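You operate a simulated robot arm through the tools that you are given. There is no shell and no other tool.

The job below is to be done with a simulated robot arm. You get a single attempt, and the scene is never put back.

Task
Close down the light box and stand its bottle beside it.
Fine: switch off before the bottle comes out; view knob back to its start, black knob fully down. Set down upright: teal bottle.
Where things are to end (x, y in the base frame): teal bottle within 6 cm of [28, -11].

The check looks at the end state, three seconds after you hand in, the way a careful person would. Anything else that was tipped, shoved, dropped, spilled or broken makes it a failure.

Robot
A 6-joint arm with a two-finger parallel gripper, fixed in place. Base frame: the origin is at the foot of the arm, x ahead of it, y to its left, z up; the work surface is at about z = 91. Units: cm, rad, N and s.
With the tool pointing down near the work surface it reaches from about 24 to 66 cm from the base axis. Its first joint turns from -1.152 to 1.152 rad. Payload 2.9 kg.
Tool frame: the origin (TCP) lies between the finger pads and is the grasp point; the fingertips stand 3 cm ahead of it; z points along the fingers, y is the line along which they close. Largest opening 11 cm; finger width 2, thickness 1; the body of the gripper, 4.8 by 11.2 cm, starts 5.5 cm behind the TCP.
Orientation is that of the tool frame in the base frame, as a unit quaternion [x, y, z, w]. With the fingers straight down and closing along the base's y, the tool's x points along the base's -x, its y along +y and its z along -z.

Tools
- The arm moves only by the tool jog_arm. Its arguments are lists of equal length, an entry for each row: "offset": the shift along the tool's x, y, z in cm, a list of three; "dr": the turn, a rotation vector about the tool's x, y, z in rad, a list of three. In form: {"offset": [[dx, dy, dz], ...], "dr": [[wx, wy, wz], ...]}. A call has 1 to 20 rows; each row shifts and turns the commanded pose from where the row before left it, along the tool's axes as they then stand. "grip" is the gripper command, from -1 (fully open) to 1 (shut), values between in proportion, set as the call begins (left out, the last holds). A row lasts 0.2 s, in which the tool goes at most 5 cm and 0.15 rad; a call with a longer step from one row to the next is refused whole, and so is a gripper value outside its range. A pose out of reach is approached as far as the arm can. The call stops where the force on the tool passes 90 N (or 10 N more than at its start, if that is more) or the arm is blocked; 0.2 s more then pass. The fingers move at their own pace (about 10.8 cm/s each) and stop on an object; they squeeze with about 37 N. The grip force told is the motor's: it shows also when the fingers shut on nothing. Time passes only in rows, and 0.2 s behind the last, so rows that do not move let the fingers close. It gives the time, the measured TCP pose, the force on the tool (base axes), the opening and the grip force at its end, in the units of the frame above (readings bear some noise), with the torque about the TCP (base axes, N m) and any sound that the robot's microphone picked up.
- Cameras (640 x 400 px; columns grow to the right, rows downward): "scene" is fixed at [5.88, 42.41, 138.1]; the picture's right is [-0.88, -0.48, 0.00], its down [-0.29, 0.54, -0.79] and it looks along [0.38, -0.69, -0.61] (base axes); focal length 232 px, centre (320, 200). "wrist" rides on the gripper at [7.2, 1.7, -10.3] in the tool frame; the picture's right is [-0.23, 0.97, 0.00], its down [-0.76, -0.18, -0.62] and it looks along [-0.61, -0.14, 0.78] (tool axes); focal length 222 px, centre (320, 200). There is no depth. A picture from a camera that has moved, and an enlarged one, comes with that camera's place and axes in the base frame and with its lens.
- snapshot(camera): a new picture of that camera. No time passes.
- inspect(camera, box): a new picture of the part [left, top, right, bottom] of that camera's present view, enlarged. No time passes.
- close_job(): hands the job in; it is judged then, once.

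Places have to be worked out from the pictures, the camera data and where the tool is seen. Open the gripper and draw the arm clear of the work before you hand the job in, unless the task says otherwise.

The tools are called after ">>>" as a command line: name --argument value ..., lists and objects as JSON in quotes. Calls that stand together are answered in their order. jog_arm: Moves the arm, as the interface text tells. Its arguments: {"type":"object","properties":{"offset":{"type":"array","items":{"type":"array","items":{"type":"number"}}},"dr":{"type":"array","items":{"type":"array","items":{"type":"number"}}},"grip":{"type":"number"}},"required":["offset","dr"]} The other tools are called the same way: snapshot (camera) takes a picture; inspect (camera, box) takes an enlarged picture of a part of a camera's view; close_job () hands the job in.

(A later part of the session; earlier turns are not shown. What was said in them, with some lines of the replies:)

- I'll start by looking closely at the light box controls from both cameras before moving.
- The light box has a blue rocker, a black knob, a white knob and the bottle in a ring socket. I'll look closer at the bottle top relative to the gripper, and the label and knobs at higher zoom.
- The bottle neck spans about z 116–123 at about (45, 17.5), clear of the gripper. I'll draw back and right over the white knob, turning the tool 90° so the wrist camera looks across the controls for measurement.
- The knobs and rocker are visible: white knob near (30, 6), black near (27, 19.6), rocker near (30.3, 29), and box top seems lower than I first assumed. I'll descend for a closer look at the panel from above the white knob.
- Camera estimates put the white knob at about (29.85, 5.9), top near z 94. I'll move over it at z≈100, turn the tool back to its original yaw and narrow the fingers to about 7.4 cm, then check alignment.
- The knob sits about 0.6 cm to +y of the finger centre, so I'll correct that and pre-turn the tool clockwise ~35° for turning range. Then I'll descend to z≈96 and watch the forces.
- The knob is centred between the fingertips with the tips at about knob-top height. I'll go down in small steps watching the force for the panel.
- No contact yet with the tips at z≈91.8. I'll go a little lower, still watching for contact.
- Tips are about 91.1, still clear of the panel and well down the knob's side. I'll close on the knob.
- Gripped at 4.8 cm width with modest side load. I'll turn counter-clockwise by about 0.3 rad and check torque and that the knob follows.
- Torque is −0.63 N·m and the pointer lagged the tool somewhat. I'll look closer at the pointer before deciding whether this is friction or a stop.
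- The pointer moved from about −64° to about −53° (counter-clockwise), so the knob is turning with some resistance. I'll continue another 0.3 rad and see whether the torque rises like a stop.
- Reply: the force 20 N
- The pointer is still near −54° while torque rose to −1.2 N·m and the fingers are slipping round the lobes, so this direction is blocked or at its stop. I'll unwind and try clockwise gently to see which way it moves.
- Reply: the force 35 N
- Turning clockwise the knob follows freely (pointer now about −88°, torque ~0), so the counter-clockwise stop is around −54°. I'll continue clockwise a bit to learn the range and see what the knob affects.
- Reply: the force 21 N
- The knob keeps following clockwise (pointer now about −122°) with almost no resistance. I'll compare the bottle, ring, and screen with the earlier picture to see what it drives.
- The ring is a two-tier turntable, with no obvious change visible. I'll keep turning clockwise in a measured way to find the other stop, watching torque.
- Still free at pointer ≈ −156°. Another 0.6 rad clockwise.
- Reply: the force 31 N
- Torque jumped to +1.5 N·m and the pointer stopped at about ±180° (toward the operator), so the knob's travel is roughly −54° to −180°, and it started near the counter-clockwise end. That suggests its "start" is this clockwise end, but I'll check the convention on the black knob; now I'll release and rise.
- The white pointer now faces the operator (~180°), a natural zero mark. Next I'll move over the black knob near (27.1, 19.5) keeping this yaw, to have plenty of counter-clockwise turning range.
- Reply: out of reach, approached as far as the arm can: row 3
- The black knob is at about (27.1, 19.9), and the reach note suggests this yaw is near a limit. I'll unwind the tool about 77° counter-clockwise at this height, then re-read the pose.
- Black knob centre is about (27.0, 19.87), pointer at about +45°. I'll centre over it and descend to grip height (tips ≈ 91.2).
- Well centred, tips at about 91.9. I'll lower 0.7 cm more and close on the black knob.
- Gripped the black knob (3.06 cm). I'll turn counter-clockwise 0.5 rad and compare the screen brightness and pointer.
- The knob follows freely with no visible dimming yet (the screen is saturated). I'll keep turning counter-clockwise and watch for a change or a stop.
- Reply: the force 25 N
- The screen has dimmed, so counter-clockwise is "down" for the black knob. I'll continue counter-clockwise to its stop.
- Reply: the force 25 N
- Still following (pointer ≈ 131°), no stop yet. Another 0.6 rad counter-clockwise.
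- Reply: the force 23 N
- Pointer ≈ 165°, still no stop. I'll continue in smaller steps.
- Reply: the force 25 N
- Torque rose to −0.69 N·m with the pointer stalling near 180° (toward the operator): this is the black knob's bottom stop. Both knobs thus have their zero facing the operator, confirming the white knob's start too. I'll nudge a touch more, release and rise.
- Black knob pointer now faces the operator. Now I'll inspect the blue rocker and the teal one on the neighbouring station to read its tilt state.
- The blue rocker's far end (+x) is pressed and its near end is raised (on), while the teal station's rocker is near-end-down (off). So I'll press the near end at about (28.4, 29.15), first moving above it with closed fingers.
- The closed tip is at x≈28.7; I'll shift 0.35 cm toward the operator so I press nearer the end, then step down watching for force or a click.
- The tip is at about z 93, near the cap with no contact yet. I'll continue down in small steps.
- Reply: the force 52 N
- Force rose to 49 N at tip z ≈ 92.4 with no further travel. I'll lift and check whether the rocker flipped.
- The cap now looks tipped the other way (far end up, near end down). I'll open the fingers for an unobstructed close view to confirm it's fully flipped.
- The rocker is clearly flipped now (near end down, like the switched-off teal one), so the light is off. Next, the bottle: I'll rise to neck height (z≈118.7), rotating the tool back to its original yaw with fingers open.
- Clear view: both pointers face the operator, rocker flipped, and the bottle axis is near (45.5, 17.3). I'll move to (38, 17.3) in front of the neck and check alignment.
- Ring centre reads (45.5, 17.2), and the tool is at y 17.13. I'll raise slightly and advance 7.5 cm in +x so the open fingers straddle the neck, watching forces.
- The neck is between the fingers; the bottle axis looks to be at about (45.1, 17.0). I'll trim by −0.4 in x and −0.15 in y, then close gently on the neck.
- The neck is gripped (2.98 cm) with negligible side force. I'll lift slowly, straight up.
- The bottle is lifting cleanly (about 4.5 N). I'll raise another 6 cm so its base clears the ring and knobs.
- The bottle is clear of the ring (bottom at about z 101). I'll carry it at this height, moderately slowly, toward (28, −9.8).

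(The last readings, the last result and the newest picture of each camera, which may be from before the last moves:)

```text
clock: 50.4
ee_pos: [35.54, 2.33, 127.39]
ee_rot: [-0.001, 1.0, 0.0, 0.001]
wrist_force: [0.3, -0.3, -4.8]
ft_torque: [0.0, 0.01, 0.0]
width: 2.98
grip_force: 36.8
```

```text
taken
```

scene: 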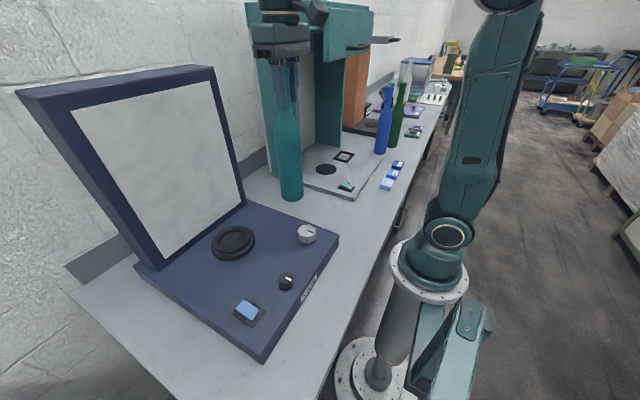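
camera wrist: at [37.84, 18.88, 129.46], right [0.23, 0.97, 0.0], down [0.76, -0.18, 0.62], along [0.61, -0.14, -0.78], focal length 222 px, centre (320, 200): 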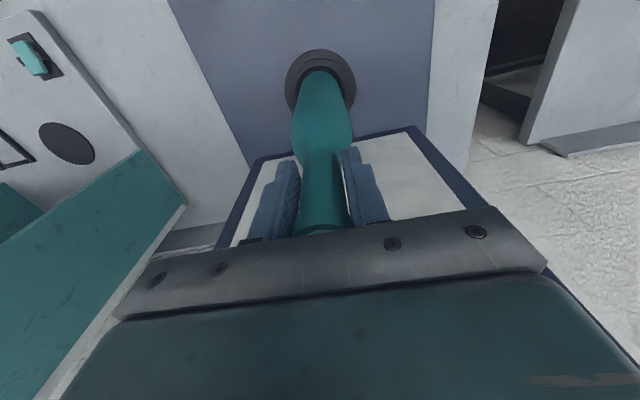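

Carrying smoothly, bottle hanging straight. Continuing to about (28, −9.8).

>>> jog_arm --offset '[[0.9, -1.4, 0], [1.35, -2.2, 0], [1.35, -2.2, 0], [1.35, -2.2, 0], [1.25, -2.0, 0], [0.8, -1.3, 0], [0.5, -0.8, 0]]' --dr '[[0, 0, 0], [0, 0, 0], [0, 0, 0], [0, 0, 0], [0, 0, 0], [0, 0, 0], [0, 0, 0]]'

>>> snapshot --camera "scene"

>>> snapshot --camera "wrist"

```text
clock: 52.0
ee_pos: [28.11, -9.85, 127.53]
ee_rot: [0.0, 1.0, 0.001, 0.0]
wrist_force: [-0.1, -0.4, -4.9]
ft_torque: [0.0, 0.03, -0.03]
width: 2.94
grip_force: 36.9
```

```text
taken
```

scene: 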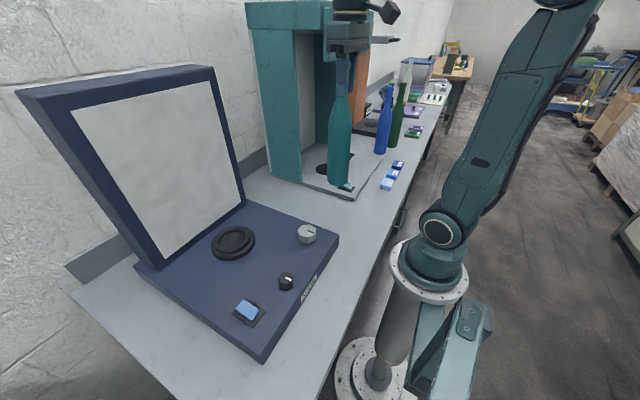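

```text
taken
camera wrist: at [20.84, -8.12, 138.06], right [0.23, 0.97, 0.0], down [0.76, -0.18, 0.62], along [0.61, -0.14, -0.78], focal length 222 px, centre (320, 200)
```

wrist: 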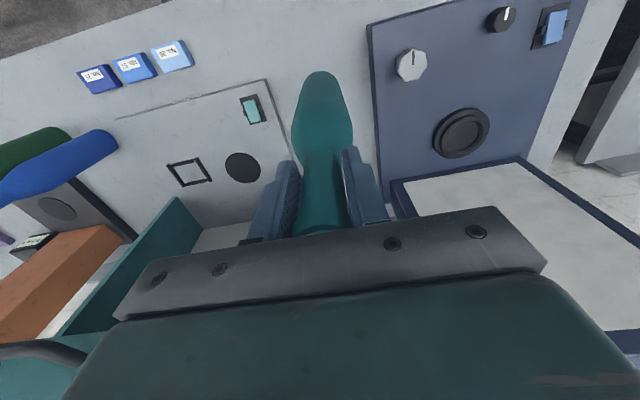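

The spot is between the light box edge (y≈−0.4) and the grey station (y≈−20), with the bottle hanging over (28.1, −9.85). I'll lower 10 cm first, then feel for the bench.

>>> jog_arm --offset '[[0, 0, 0.7], [0, 0, 1.4], [0, 0, 1.6], [0, 0, 1.6], [0, 0, 1.6], [0, 0, 1.4], [0, 0, 1.0], [0, 0, 0.5]]' --dr '[[0, 0, 0], [0, 0, 0], [0, 0, 0], [0, 0, 0], [0, 0, 0], [0, 0, 0], [0, 0, 0], [0, 0, 0]]'

>>> inspect --camera "scene" --box '[270, 80, 410, 260]'

```text
clock: 53.8
ee_pos: [28.32, -9.58, 117.48]
ee_rot: [-0.001, 1.0, 0.0, 0.0]
wrist_force: [-0.6, -1.2, -5.0]
ft_torque: [-0.02, 0.04, 0.03]
width: 2.98
grip_force: 37.0
```

```text
2.22 times, centred on (340, 170) of scene
camera zoom: at [5.89, 42.41, 138.1], right [-0.88, -0.48, 0.0], down [-0.29, 0.54, -0.79], along [0.38, -0.69, -0.61], focal length 515 px, centre (276, 267)
```

zoom: 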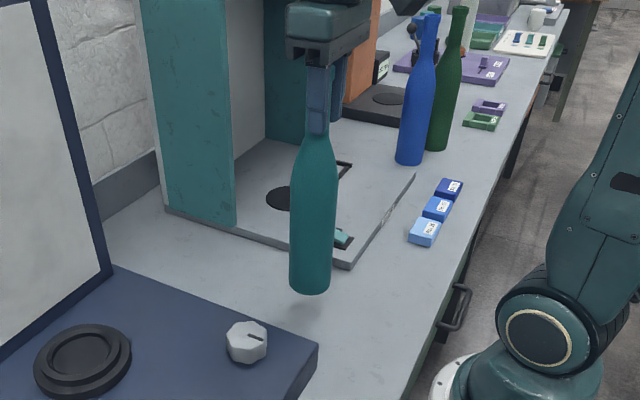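

The bottle still hangs a few centimetres above the bench. Lowering 2 cm more in small steps.

>>> jog_arm --offset '[[0, 0, 0.4], [0, 0, 0.4], [0, 0, 0.4], [0, 0, 0.4], [0, 0, 0.4]]' --dr '[[0, 0, 0], [0, 0, 0], [0, 0, 0], [0, 0, 0], [0, 0, 0]]'

>>> inspect --camera "scene" --box '[290, 150, 390, 240]'

```text
clock: 55.0
ee_pos: [28.15, -9.79, 115.68]
ee_rot: [-0.002, 1.0, 0.0, 0.0]
wrist_force: [-0.2, -0.2, -5.0]
ft_torque: [0.02, 0.04, 0.01]
width: 2.98
grip_force: 37.0
```

```text
4.44 times, centred on (340, 195) of scene
camera zoom: at [5.89, 42.41, 138.1], right [-0.88, -0.48, 0.0], down [-0.29, 0.54, -0.79], along [0.38, -0.69, -0.61], focal length 1030 px, centre (231, 222)
```

zoom: 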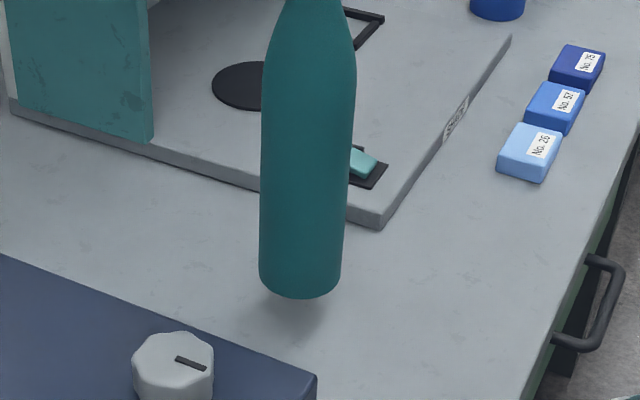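

The shadow is nearly under the base — roughly 1–1.5 cm to go. I'll lower 0.8 cm in fine steps.

>>> jog_arm --offset '[[0, 0, 0.2], [0, 0, 0.2], [0, 0, 0.2], [0, 0, 0.2]]' --dr '[[0, 0, 0], [0, 0, 0], [0, 0, 0], [0, 0, 0]]'

>>> inspect --camera "scene" --box '[290, 150, 390, 240]'

```text
clock: 56.0
ee_pos: [28.35, -9.86, 114.89]
ee_rot: [-0.001, 1.0, 0.001, 0.0]
wrist_force: [-0.1, 0.1, -4.8]
ft_torque: [0.02, 0.04, 0.0]
width: 2.98
grip_force: 37.3
```

```text
4.44 times, centred on (340, 195) of scene
camera zoom: at [5.89, 42.41, 138.1], right [-0.88, -0.48, 0.0], down [-0.29, 0.54, -0.79], along [0.38, -0.69, -0.61], focal length 1030 px, centre (231, 222)
```

zoom: 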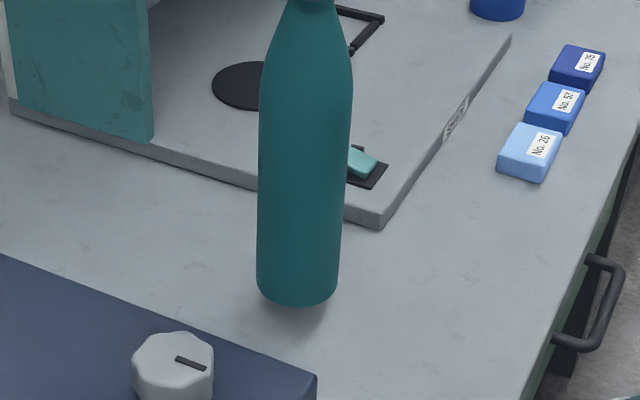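

Still unsupported (−4.8 N). Continuing down in 0.15 cm steps and watching the load.

>>> jog_arm --offset '[[0, 0, 0.15], [0, 0, 0.15], [0, 0, 0.15]]' --dr '[[0, 0, 0], [0, 0, 0], [0, 0, 0]]'

>>> inspect --camera "scene" --box '[290, 150, 390, 240]'

```text
clock: 56.8
ee_pos: [28.26, -10.0, 114.45]
ee_rot: [-0.001, 1.0, 0.001, 0.0]
wrist_force: [0.4, 0.1, -4.1]
ft_torque: [0.03, 0.05, -0.02]
width: 2.98
grip_force: 36.8
```

```text
4.44 times, centred on (340, 195) of scene
camera zoom: at [5.89, 42.41, 138.1], right [-0.88, -0.48, 0.0], down [-0.29, 0.54, -0.79], along [0.38, -0.69, -0.61], focal length 1030 px, centre (231, 222)
```

zoom: 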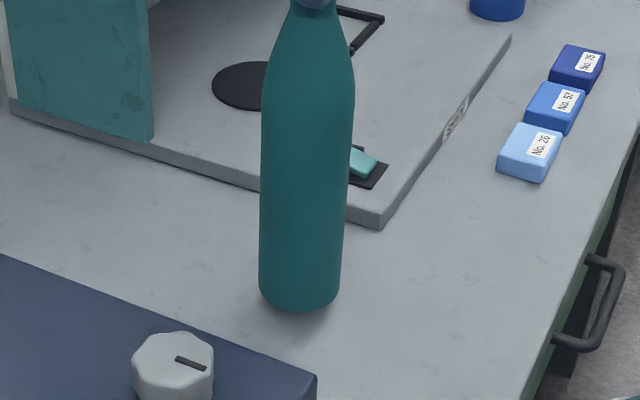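

Very close now. Another two fine steps to feel the bench.

>>> jog_arm --offset '[[0, 0, 0.12], [0, 0, 0.12]]' --dr '[[0, 0, 0], [0, 0, 0]]'

```text
clock: 57.4
ee_pos: [28.24, -9.92, 114.34]
ee_rot: [0.0, 1.0, 0.001, 0.0]
wrist_force: [-0.9, 0.8, -3.8]
ft_torque: [-0.02, 0.0, 0.01]
width: 2.94
grip_force: 37.6
```

>>> jog_arm --offset '[[0, 0, 0.12], [0, 0, 0.12]]' --dr '[[0, 0, 0], [0, 0, 0]]'

>>> inspect --camera "scene" --box '[310, 180, 370, 230]'

```text
clock: 58.0
ee_pos: [28.3, -9.83, 114.06]
ee_rot: [-0.001, 1.0, 0.0, 0.0]
wrist_force: [-0.2, 0.5, -3.5]
ft_torque: [0.02, 0.02, 0.0]
width: 2.97
grip_force: 36.4
```

```text
8.00 times, centred on (340, 205) of scene
camera zoom: at [5.89, 42.41, 138.1], right [-0.88, -0.48, 0.0], down [-0.29, 0.54, -0.79], along [0.38, -0.69, -0.61], focal length 1853 px, centre (160, 160)
```

zoom: 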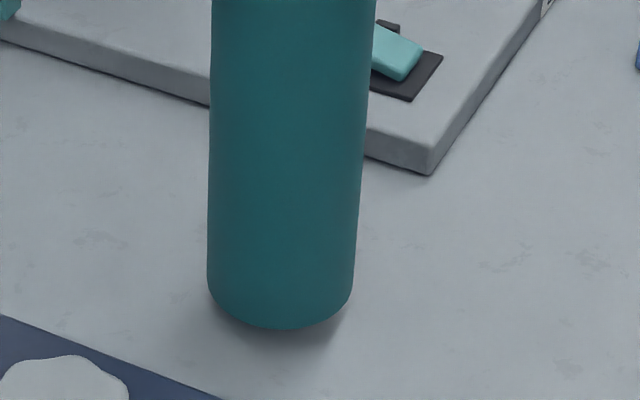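

There still appears to be a slight gap. I'll keep stepping down.

>>> jog_arm --offset '[[0, 0, 0.12], [0, 0, 0.12]]' --dr '[[0, 0, 0], [0, 0, 0]]'

>>> inspect --camera "scene" --box '[310, 180, 370, 230]'

```text
clock: 58.6
ee_pos: [28.29, -9.81, 113.88]
ee_rot: [0.0, 1.0, 0.001, 0.0]
wrist_force: [-0.1, -0.6, -4.4]
ft_torque: [0.04, 0.05, 0.02]
width: 2.98
grip_force: 37.0
```

```text
8.00 times, centred on (340, 205) of scene
camera zoom: at [5.89, 42.41, 138.1], right [-0.88, -0.48, 0.0], down [-0.29, 0.54, -0.79], along [0.38, -0.69, -0.61], focal length 1853 px, centre (160, 160)
```

zoom: 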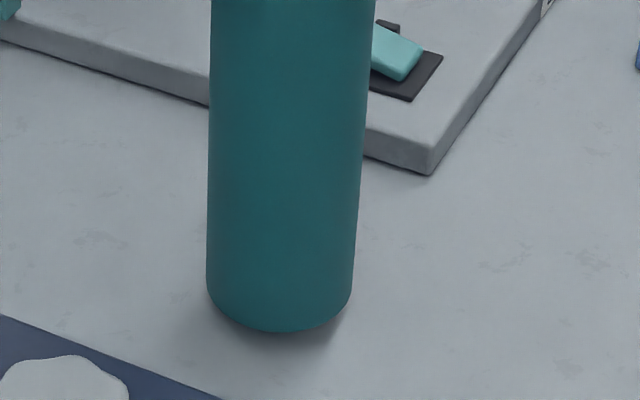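

Still fully carried (−4.4 N). Two more fine steps.

>>> jog_arm --offset '[[0, 0, 0.15], [0, 0, 0.1]]' --dr '[[0, 0, 0], [0, 0, 0]]'

>>> inspect --camera "scene" --box '[310, 180, 370, 230]'

```text
clock: 59.2
ee_pos: [28.4, -9.9, 113.5]
ee_rot: [-0.001, 1.0, -0.001, 0.0]
wrist_force: [0.0, -0.5, -4.4]
ft_torque: [0.01, 0.03, 0.03]
width: 3.0
grip_force: 36.9
```

```text
8.00 times, centred on (340, 205) of scene
camera zoom: at [5.89, 42.41, 138.1], right [-0.88, -0.48, 0.0], down [-0.29, 0.54, -0.79], along [0.38, -0.69, -0.61], focal length 1853 px, centre (160, 160)
```

zoom: 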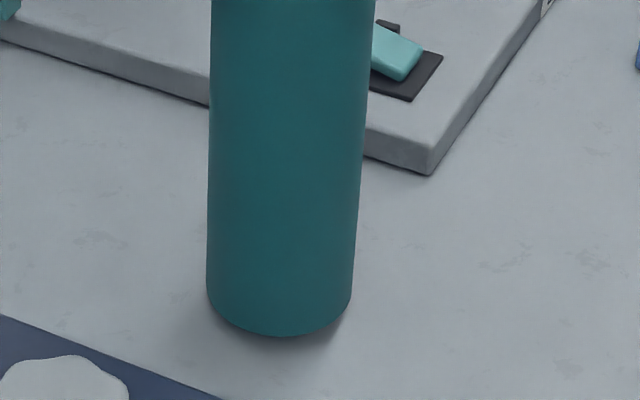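

The contact shadow is closing in. Continuing with 0.1 cm steps.

>>> jog_arm --offset '[[0, 0, 0.1], [0, 0, 0.1]]' --dr '[[0, 0, 0], [0, 0, 0]]'

```text
clock: 59.8
ee_pos: [28.32, -9.96, 113.36]
ee_rot: [-0.001, 1.0, 0.0, 0.0]
wrist_force: [0.0, 0.2, -3.6]
ft_torque: [0.03, 0.04, -0.03]
width: 2.98
grip_force: 36.9
```

>>> jog_arm --offset '[[0, 0, 0.1], [0, 0, 0.1]]' --dr '[[0, 0, 0], [0, 0, 0]]'

>>> inspect --camera "scene" --box '[310, 180, 370, 230]'

```text
clock: 60.4
ee_pos: [28.21, -9.9, 113.17]
ee_rot: [-0.001, 1.0, 0.001, 0.001]
wrist_force: [0.2, -0.4, -4.3]
ft_torque: [0.0, 0.05, -0.01]
width: 2.98
grip_force: 36.8
```

```text
8.00 times, centred on (340, 205) of scene
camera zoom: at [5.89, 42.41, 138.1], right [-0.88, -0.48, 0.0], down [-0.29, 0.54, -0.79], along [0.38, -0.69, -0.61], focal length 1853 px, centre (160, 160)
```

zoom: 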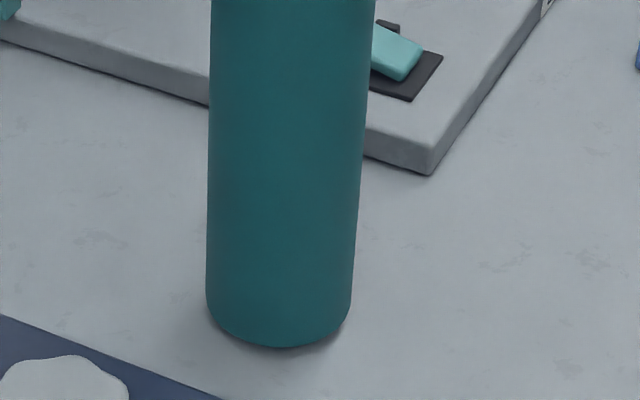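

The base looks nearly on the surface, but the load is still carried. Two more 0.1 cm steps.

>>> jog_arm --offset '[[0, 0, 0.1], [0, 0, 0.1]]' --dr '[[0, 0, 0], [0, 0, 0]]'

>>> inspect --camera "scene" --box '[310, 180, 370, 230]'

```text
clock: 61.0
ee_pos: [28.41, -9.72, 112.97]
ee_rot: [-0.001, 1.0, 0.0, 0.0]
wrist_force: [-0.2, -0.7, -4.3]
ft_torque: [-0.02, 0.02, 0.0]
width: 2.97
grip_force: 36.9
```

```text
8.00 times, centred on (340, 205) of scene
camera zoom: at [5.89, 42.41, 138.1], right [-0.88, -0.48, 0.0], down [-0.29, 0.54, -0.79], along [0.38, -0.69, -0.61], focal length 1853 px, centre (160, 160)
```

zoom: 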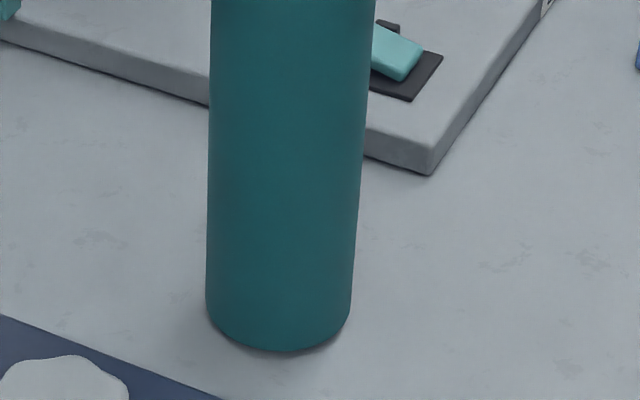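

>>> jog_arm --offset '[[0, 0, 0.1], [0, 0, 0.1]]' --dr '[[0, 0, 0], [0, 0, 0]]'

>>> inspect --camera "scene" --box '[310, 180, 370, 230]'

```text
clock: 61.6
ee_pos: [28.37, -9.7, 112.73]
ee_rot: [0.0, 1.0, 0.0, 0.0]
wrist_force: [0.3, 0.7, -3.5]
ft_torque: [0.02, 0.01, 0.0]
width: 2.97
grip_force: 37.7
```

```text
8.00 times, centred on (340, 205) of scene
camera zoom: at [5.89, 42.41, 138.1], right [-0.88, -0.48, 0.0], down [-0.29, 0.54, -0.79], along [0.38, -0.69, -0.61], focal length 1853 px, centre (160, 160)
```

zoom: 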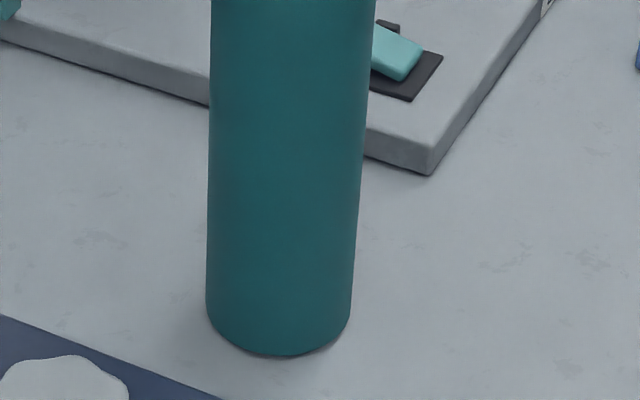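

Bottle base computed at about z 86.8, essentially at the bench. Another pair of 0.1 cm steps.

>>> jog_arm --offset '[[0, 0, 0.1], [0, 0, 0.1]]' --dr '[[0, 0, 0], [0, 0, 0]]'

>>> inspect --camera "scene" --box '[310, 180, 370, 230]'

```text
clock: 62.2
ee_pos: [28.36, -9.78, 112.48]
ee_rot: [0.0, 1.0, 0.0, 0.0]
wrist_force: [0.2, 0.5, -4.3]
ft_torque: [-0.04, 0.02, -0.04]
width: 2.96
grip_force: 37.7
```

```text
8.00 times, centred on (340, 205) of scene
camera zoom: at [5.89, 42.41, 138.1], right [-0.88, -0.48, 0.0], down [-0.29, 0.54, -0.79], along [0.38, -0.69, -0.61], focal length 1853 px, centre (160, 160)
```

zoom: 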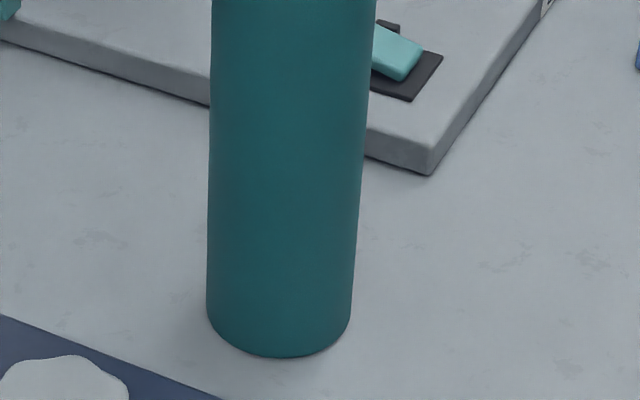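

>>> jog_arm --offset '[[0, 0, 0.1], [0, 0, 0]]' --dr '[[0, 0, 0], [0, 0, 0]]'

>>> inspect --camera "scene" --box '[310, 180, 370, 230]'

```text
clock: 62.8
ee_pos: [28.27, -9.79, 112.48]
ee_rot: [-0.001, 1.0, 0.0, 0.0]
wrist_force: [0.1, 0.4, -3.6]
ft_torque: [0.0, 0.01, 0.02]
width: 2.97
grip_force: 36.7
```

```text
8.00 times, centred on (340, 205) of scene
camera zoom: at [5.89, 42.41, 138.1], right [-0.88, -0.48, 0.0], down [-0.29, 0.54, -0.79], along [0.38, -0.69, -0.61], focal length 1853 px, centre (160, 160)
```

zoom: 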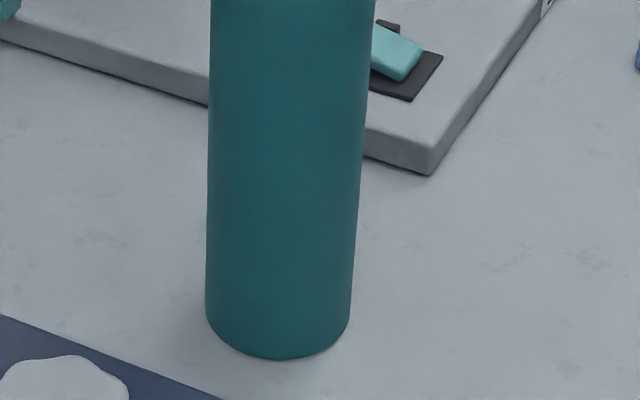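

The gap is nearly invisible but load hasn't transferred. One more 0.1 cm pair.

>>> jog_arm --offset '[[0, 0, 0.1], [0, 0, 0.1]]' --dr '[[0, 0, 0], [0, 0, 0]]'

>>> inspect --camera "scene" --box '[310, 180, 370, 230]'

```text
clock: 63.4
ee_pos: [28.43, -9.79, 112.36]
ee_rot: [0.0, 1.0, -0.001, 0.003]
wrist_force: [-3.7, 0.3, 24.6]
ft_torque: [0.06, 0.02, -0.05]
width: 2.98
grip_force: 36.5
```

```text
8.00 times, centred on (340, 205) of scene
camera zoom: at [5.85, 42.42, 138.1], right [-0.88, -0.48, 0.0], down [-0.29, 0.54, -0.79], along [0.38, -0.69, -0.61], focal length 1853 px, centre (160, 160)
```

zoom: 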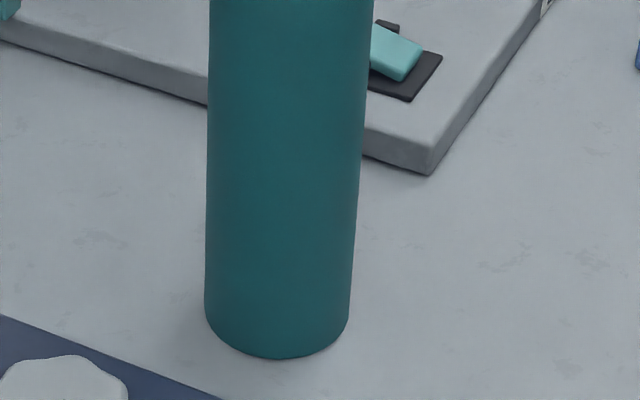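

Contact: the load flipped to +24.6 N, so the bottle stands on the bench. I'll back off 0.1 cm to relieve the pressure, then check.

>>> jog_arm --offset '[[0, 0, -0.1], [0, 0, 0]]' --dr '[[0, 0, 0], [0, 0, 0]]'

>>> snapshot --camera "wrist"

>>> snapshot --camera "scene"

```text
clock: 64.0
ee_pos: [28.42, -9.75, 112.35]
ee_rot: [0.0, 1.0, 0.0, 0.0]
wrist_force: [1.2, 0.9, 16.6]
ft_torque: [0.0, -1.0, -0.01]
width: 2.98
grip_force: 37.0
```

```text
taken
camera wrist: at [21.05, -8.14, 122.79], right [0.23, 0.97, 0.0], down [0.76, -0.18, 0.62], along [0.61, -0.14, -0.78], focal length 222 px, centre (320, 200)
```

wrist: 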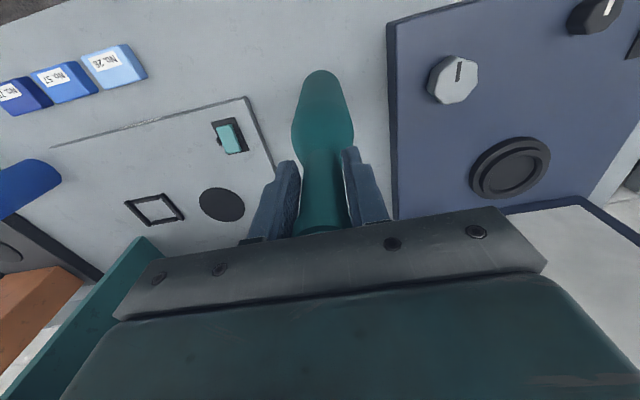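

```text
taken
```

scene: 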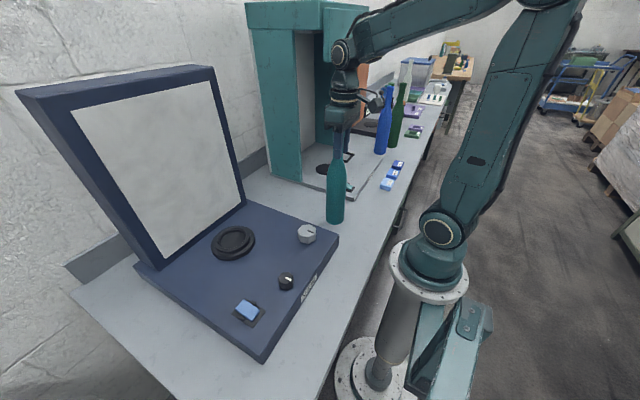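

Still pressing 16.6 N, with a torque suggesting it's resting slightly on its far edge. I'll ease up a bit more before releasing.

>>> jog_arm --offset '[[0, 0, -0.08], [0, 0, 0]]' --dr '[[0, 0, 0], [0, 0, 0]]'

>>> inspect --camera "scene" --box '[290, 80, 390, 240]'

```text
clock: 64.6
ee_pos: [28.21, -9.89, 112.34]
ee_rot: [-0.001, 1.0, 0.0, -0.002]
wrist_force: [2.3, 0.1, 0.9]
ft_torque: [-0.05, -0.52, 0.02]
width: 2.97
grip_force: 37.4
```

```text
2.50 times, centred on (340, 160) of scene
camera zoom: at [5.89, 42.41, 138.1], right [-0.88, -0.48, 0.0], down [-0.29, 0.54, -0.79], along [0.38, -0.69, -0.61], focal length 579 px, centre (270, 300)
```

zoom: 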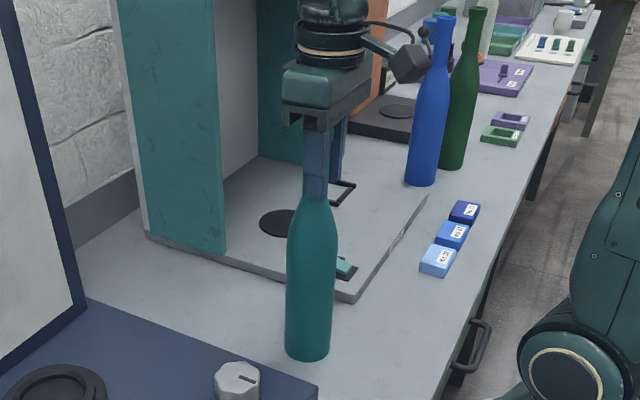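

Load is near zero and the bottle stands upright. I'll release slightly first (about 4 cm opening) and check it stays put.

>>> jog_arm --offset '[[0, 0, 0], [0, 0, 0], [0, 0, 0]]' --dr '[[0, 0, 0], [0, 0, 0], [0, 0, 0]]' --grip 0.25

>>> inspect --camera "scene" --box '[290, 80, 390, 240]'

>>> snapshot --camera "wrist"

```text
clock: 65.4
ee_pos: [28.35, -9.9, 112.45]
ee_rot: [-0.001, 1.0, 0.0, 0.0]
wrist_force: [-0.1, -0.7, -0.2]
ft_torque: [0.04, 0.01, 0.0]
width: 4.13
grip_force: 0.0
```

```text
2.50 times, centred on (340, 160) of scene
camera zoom: at [5.88, 42.41, 138.1], right [-0.88, -0.48, 0.0], down [-0.29, 0.54, -0.79], along [0.38, -0.69, -0.61], focal length 579 px, centre (270, 300)
```

zoom: 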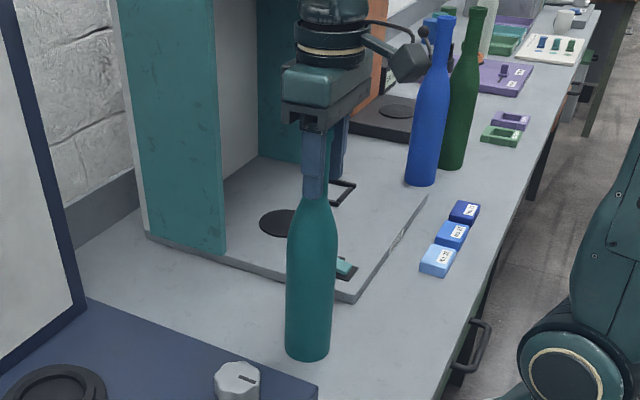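

```text
taken
camera wrist: at [21.03, -8.16, 122.88], right [0.23, 0.97, 0.0], down [0.76, -0.18, 0.62], along [0.61, -0.14, -0.78], focal length 222 px, centre (320, 200)
```

wrist: 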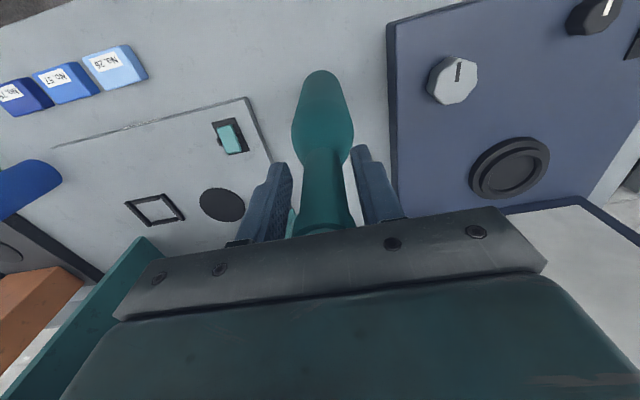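

The bottle stands free and steady. I'll open fully and rise straight up clear of it.

>>> jog_arm --offset '[[0, 0, 0], [0, 0, 0], [0, 0, 0], [0, 0, -1], [0, 0, -2], [0, 0, -3], [0, 0, -3], [0, 0, -3], [0, 0, -3]]' --dr '[[0, 0, 0], [0, 0, 0], [0, 0, 0], [0, 0, 0], [0, 0, 0], [0, 0, 0], [0, 0, 0], [0, 0, 0], [0, 0, 0]]' --grip -1

>>> snapshot --camera "wrist"

>>> snapshot --camera "scene"

```text
clock: 67.4
ee_pos: [28.22, -9.56, 127.64]
ee_rot: [-0.001, 1.0, 0.0, -0.001]
wrist_force: [-0.7, -0.2, -0.6]
ft_torque: [-0.03, -0.01, -0.02]
width: 11.01
grip_force: 0.0
```

```text
taken
camera wrist: at [20.95, -7.95, 138.06], right [0.23, 0.97, 0.0], down [0.76, -0.18, 0.62], along [0.61, -0.14, -0.78], focal length 222 px, centre (320, 200)
```

wrist: 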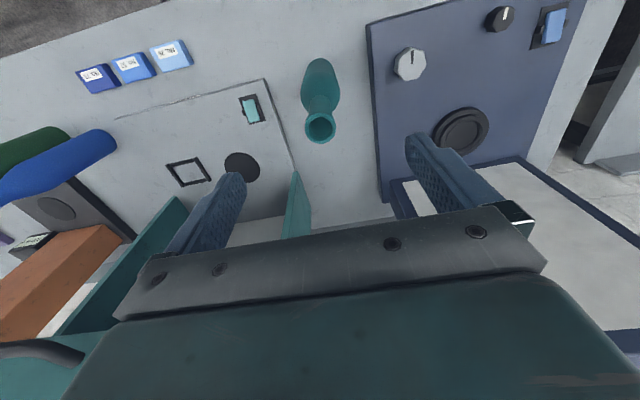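

```text
taken
```

scene: 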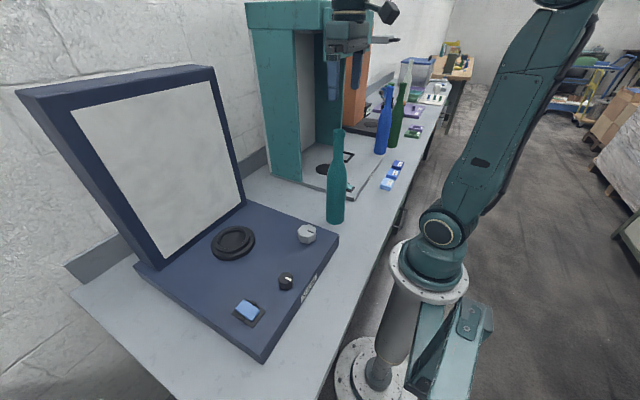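

Bottle stands upright at about (28.3, −9.8). Before finishing, I'll double check the knob pointers and rocker in close-up.

>>> inspect --camera "wrist" --box '[360, 0, 600, 110]'

>>> inspect --camera "scene" --box '[220, 210, 350, 330]'

```text
2.67 times, centred on (480, 55) of wrist
camera zoom: at [20.95, -7.95, 138.06], right [0.23, 0.97, 0.0], down [0.76, -0.18, 0.62], along [0.61, -0.14, -0.78], focal length 592 px, centre (-107, 587)
```

zoom: 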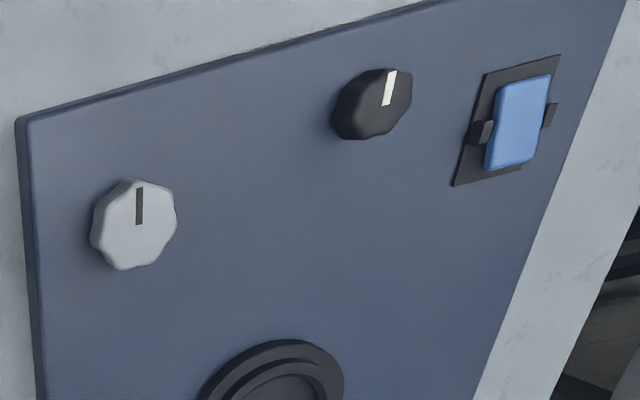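

```text
3.33 times, centred on (285, 270) of scene
camera zoom: at [5.88, 42.41, 138.1], right [-0.88, -0.48, 0.0], down [-0.29, 0.54, -0.79], along [0.38, -0.69, -0.61], focal length 772 px, centre (437, -33)
```

zoom: 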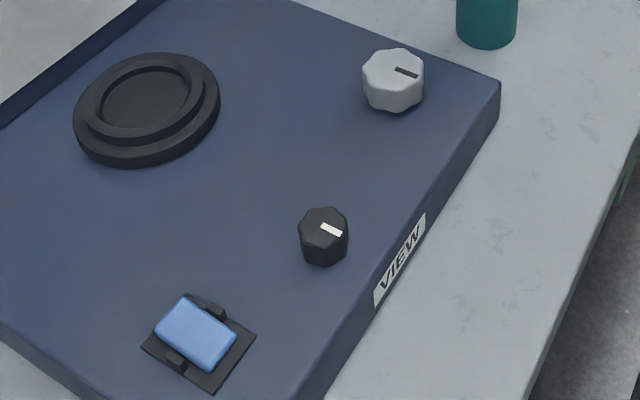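

Both pointers measure within ~3° of facing the operator (their zero stops), the rocker is in the off position, and the bottle stands in place. I'll draw the arm aside, clear of the bottle and box, before handing in.

>>> jog_arm --offset '[[0, 2, 0], [0, 4, 0], [0, 4, 0], [0, 4, 0], [0, 2, 0], [0, 0, 0], [0, 0, 0]]' --dr '[[0, 0, 0], [0, 0, 0], [0, 0, 0], [0, 0, 0], [0, 0, 0], [0, 0, 0], [0, 0, 0]]'

>>> snapshot --camera "scene"

>>> snapshot --camera "wrist"

```text
clock: 69.0
ee_pos: [28.22, 5.91, 127.23]
ee_rot: [0.0, 1.0, 0.0, 0.0]
wrist_force: [-0.8, 0.1, -1.0]
ft_torque: [0.0, 0.0, 0.0]
width: 11.0
grip_force: 0.1
```

```text
taken
```

scene: 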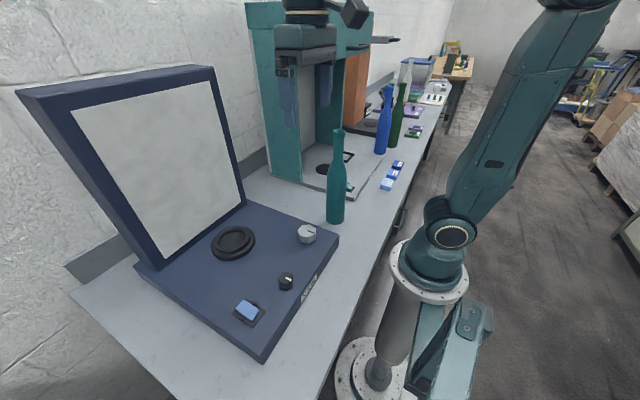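

```text
taken
camera wrist: at [20.9, 7.66, 137.7], right [0.23, 0.97, 0.0], down [0.76, -0.18, 0.62], along [0.61, -0.14, -0.78], focal length 222 px, centre (320, 200)
```

wrist: 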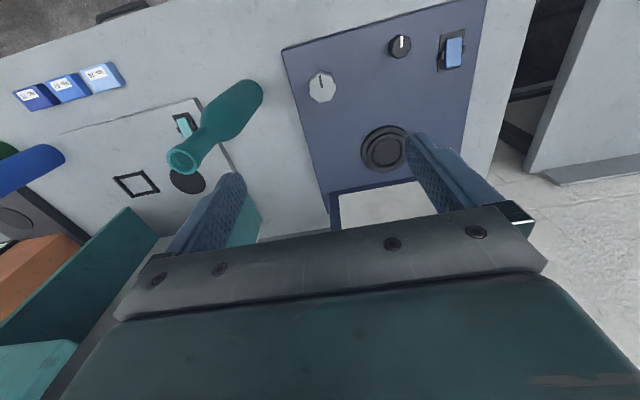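

The last pictures show the rocker in its off position, the screen dim and both knobs at their zero stops. The teal bottle stands upright beside the box, the gripper is open, and the arm is clear, so I'm handing in the job.

>>> close_job

```text
The job is handed in.
```

The light box is shut down and the teal bottle stands upright beside it at about (28.3, −9.8), roughly 1 cm from the target. I have handed the job in but have not seen the result of the check.

- **Switch:** I pressed the near end of the blue rocker before lifting the bottle. Its tilt flipped to match the switched-off rocker on the next station. The screen was already dimmed by then, so the flipped tilt is the only sign that it is off.
- **Black knob:** I turned it counter-clockwise to its stop. The screen dimmed on the way, which confirmed that direction is down. The pointer now faces the operator.
- **View knob:** I took this to be the white knob and turned it clockwise to its stop, where the pointer also faces the operator. Nothing on the panel marks its start. I inferred it because the knob began about 10° from its other stop and the black knob's zero faces the same way.
- **Bottle:** I lifted it by the neck and lowered it until the force showed the bench was taking its weight. It stayed steady when I let go.

Nothing else looks moved in the final pictures. The gripper is open and the arm is clear of the bottle and the box.
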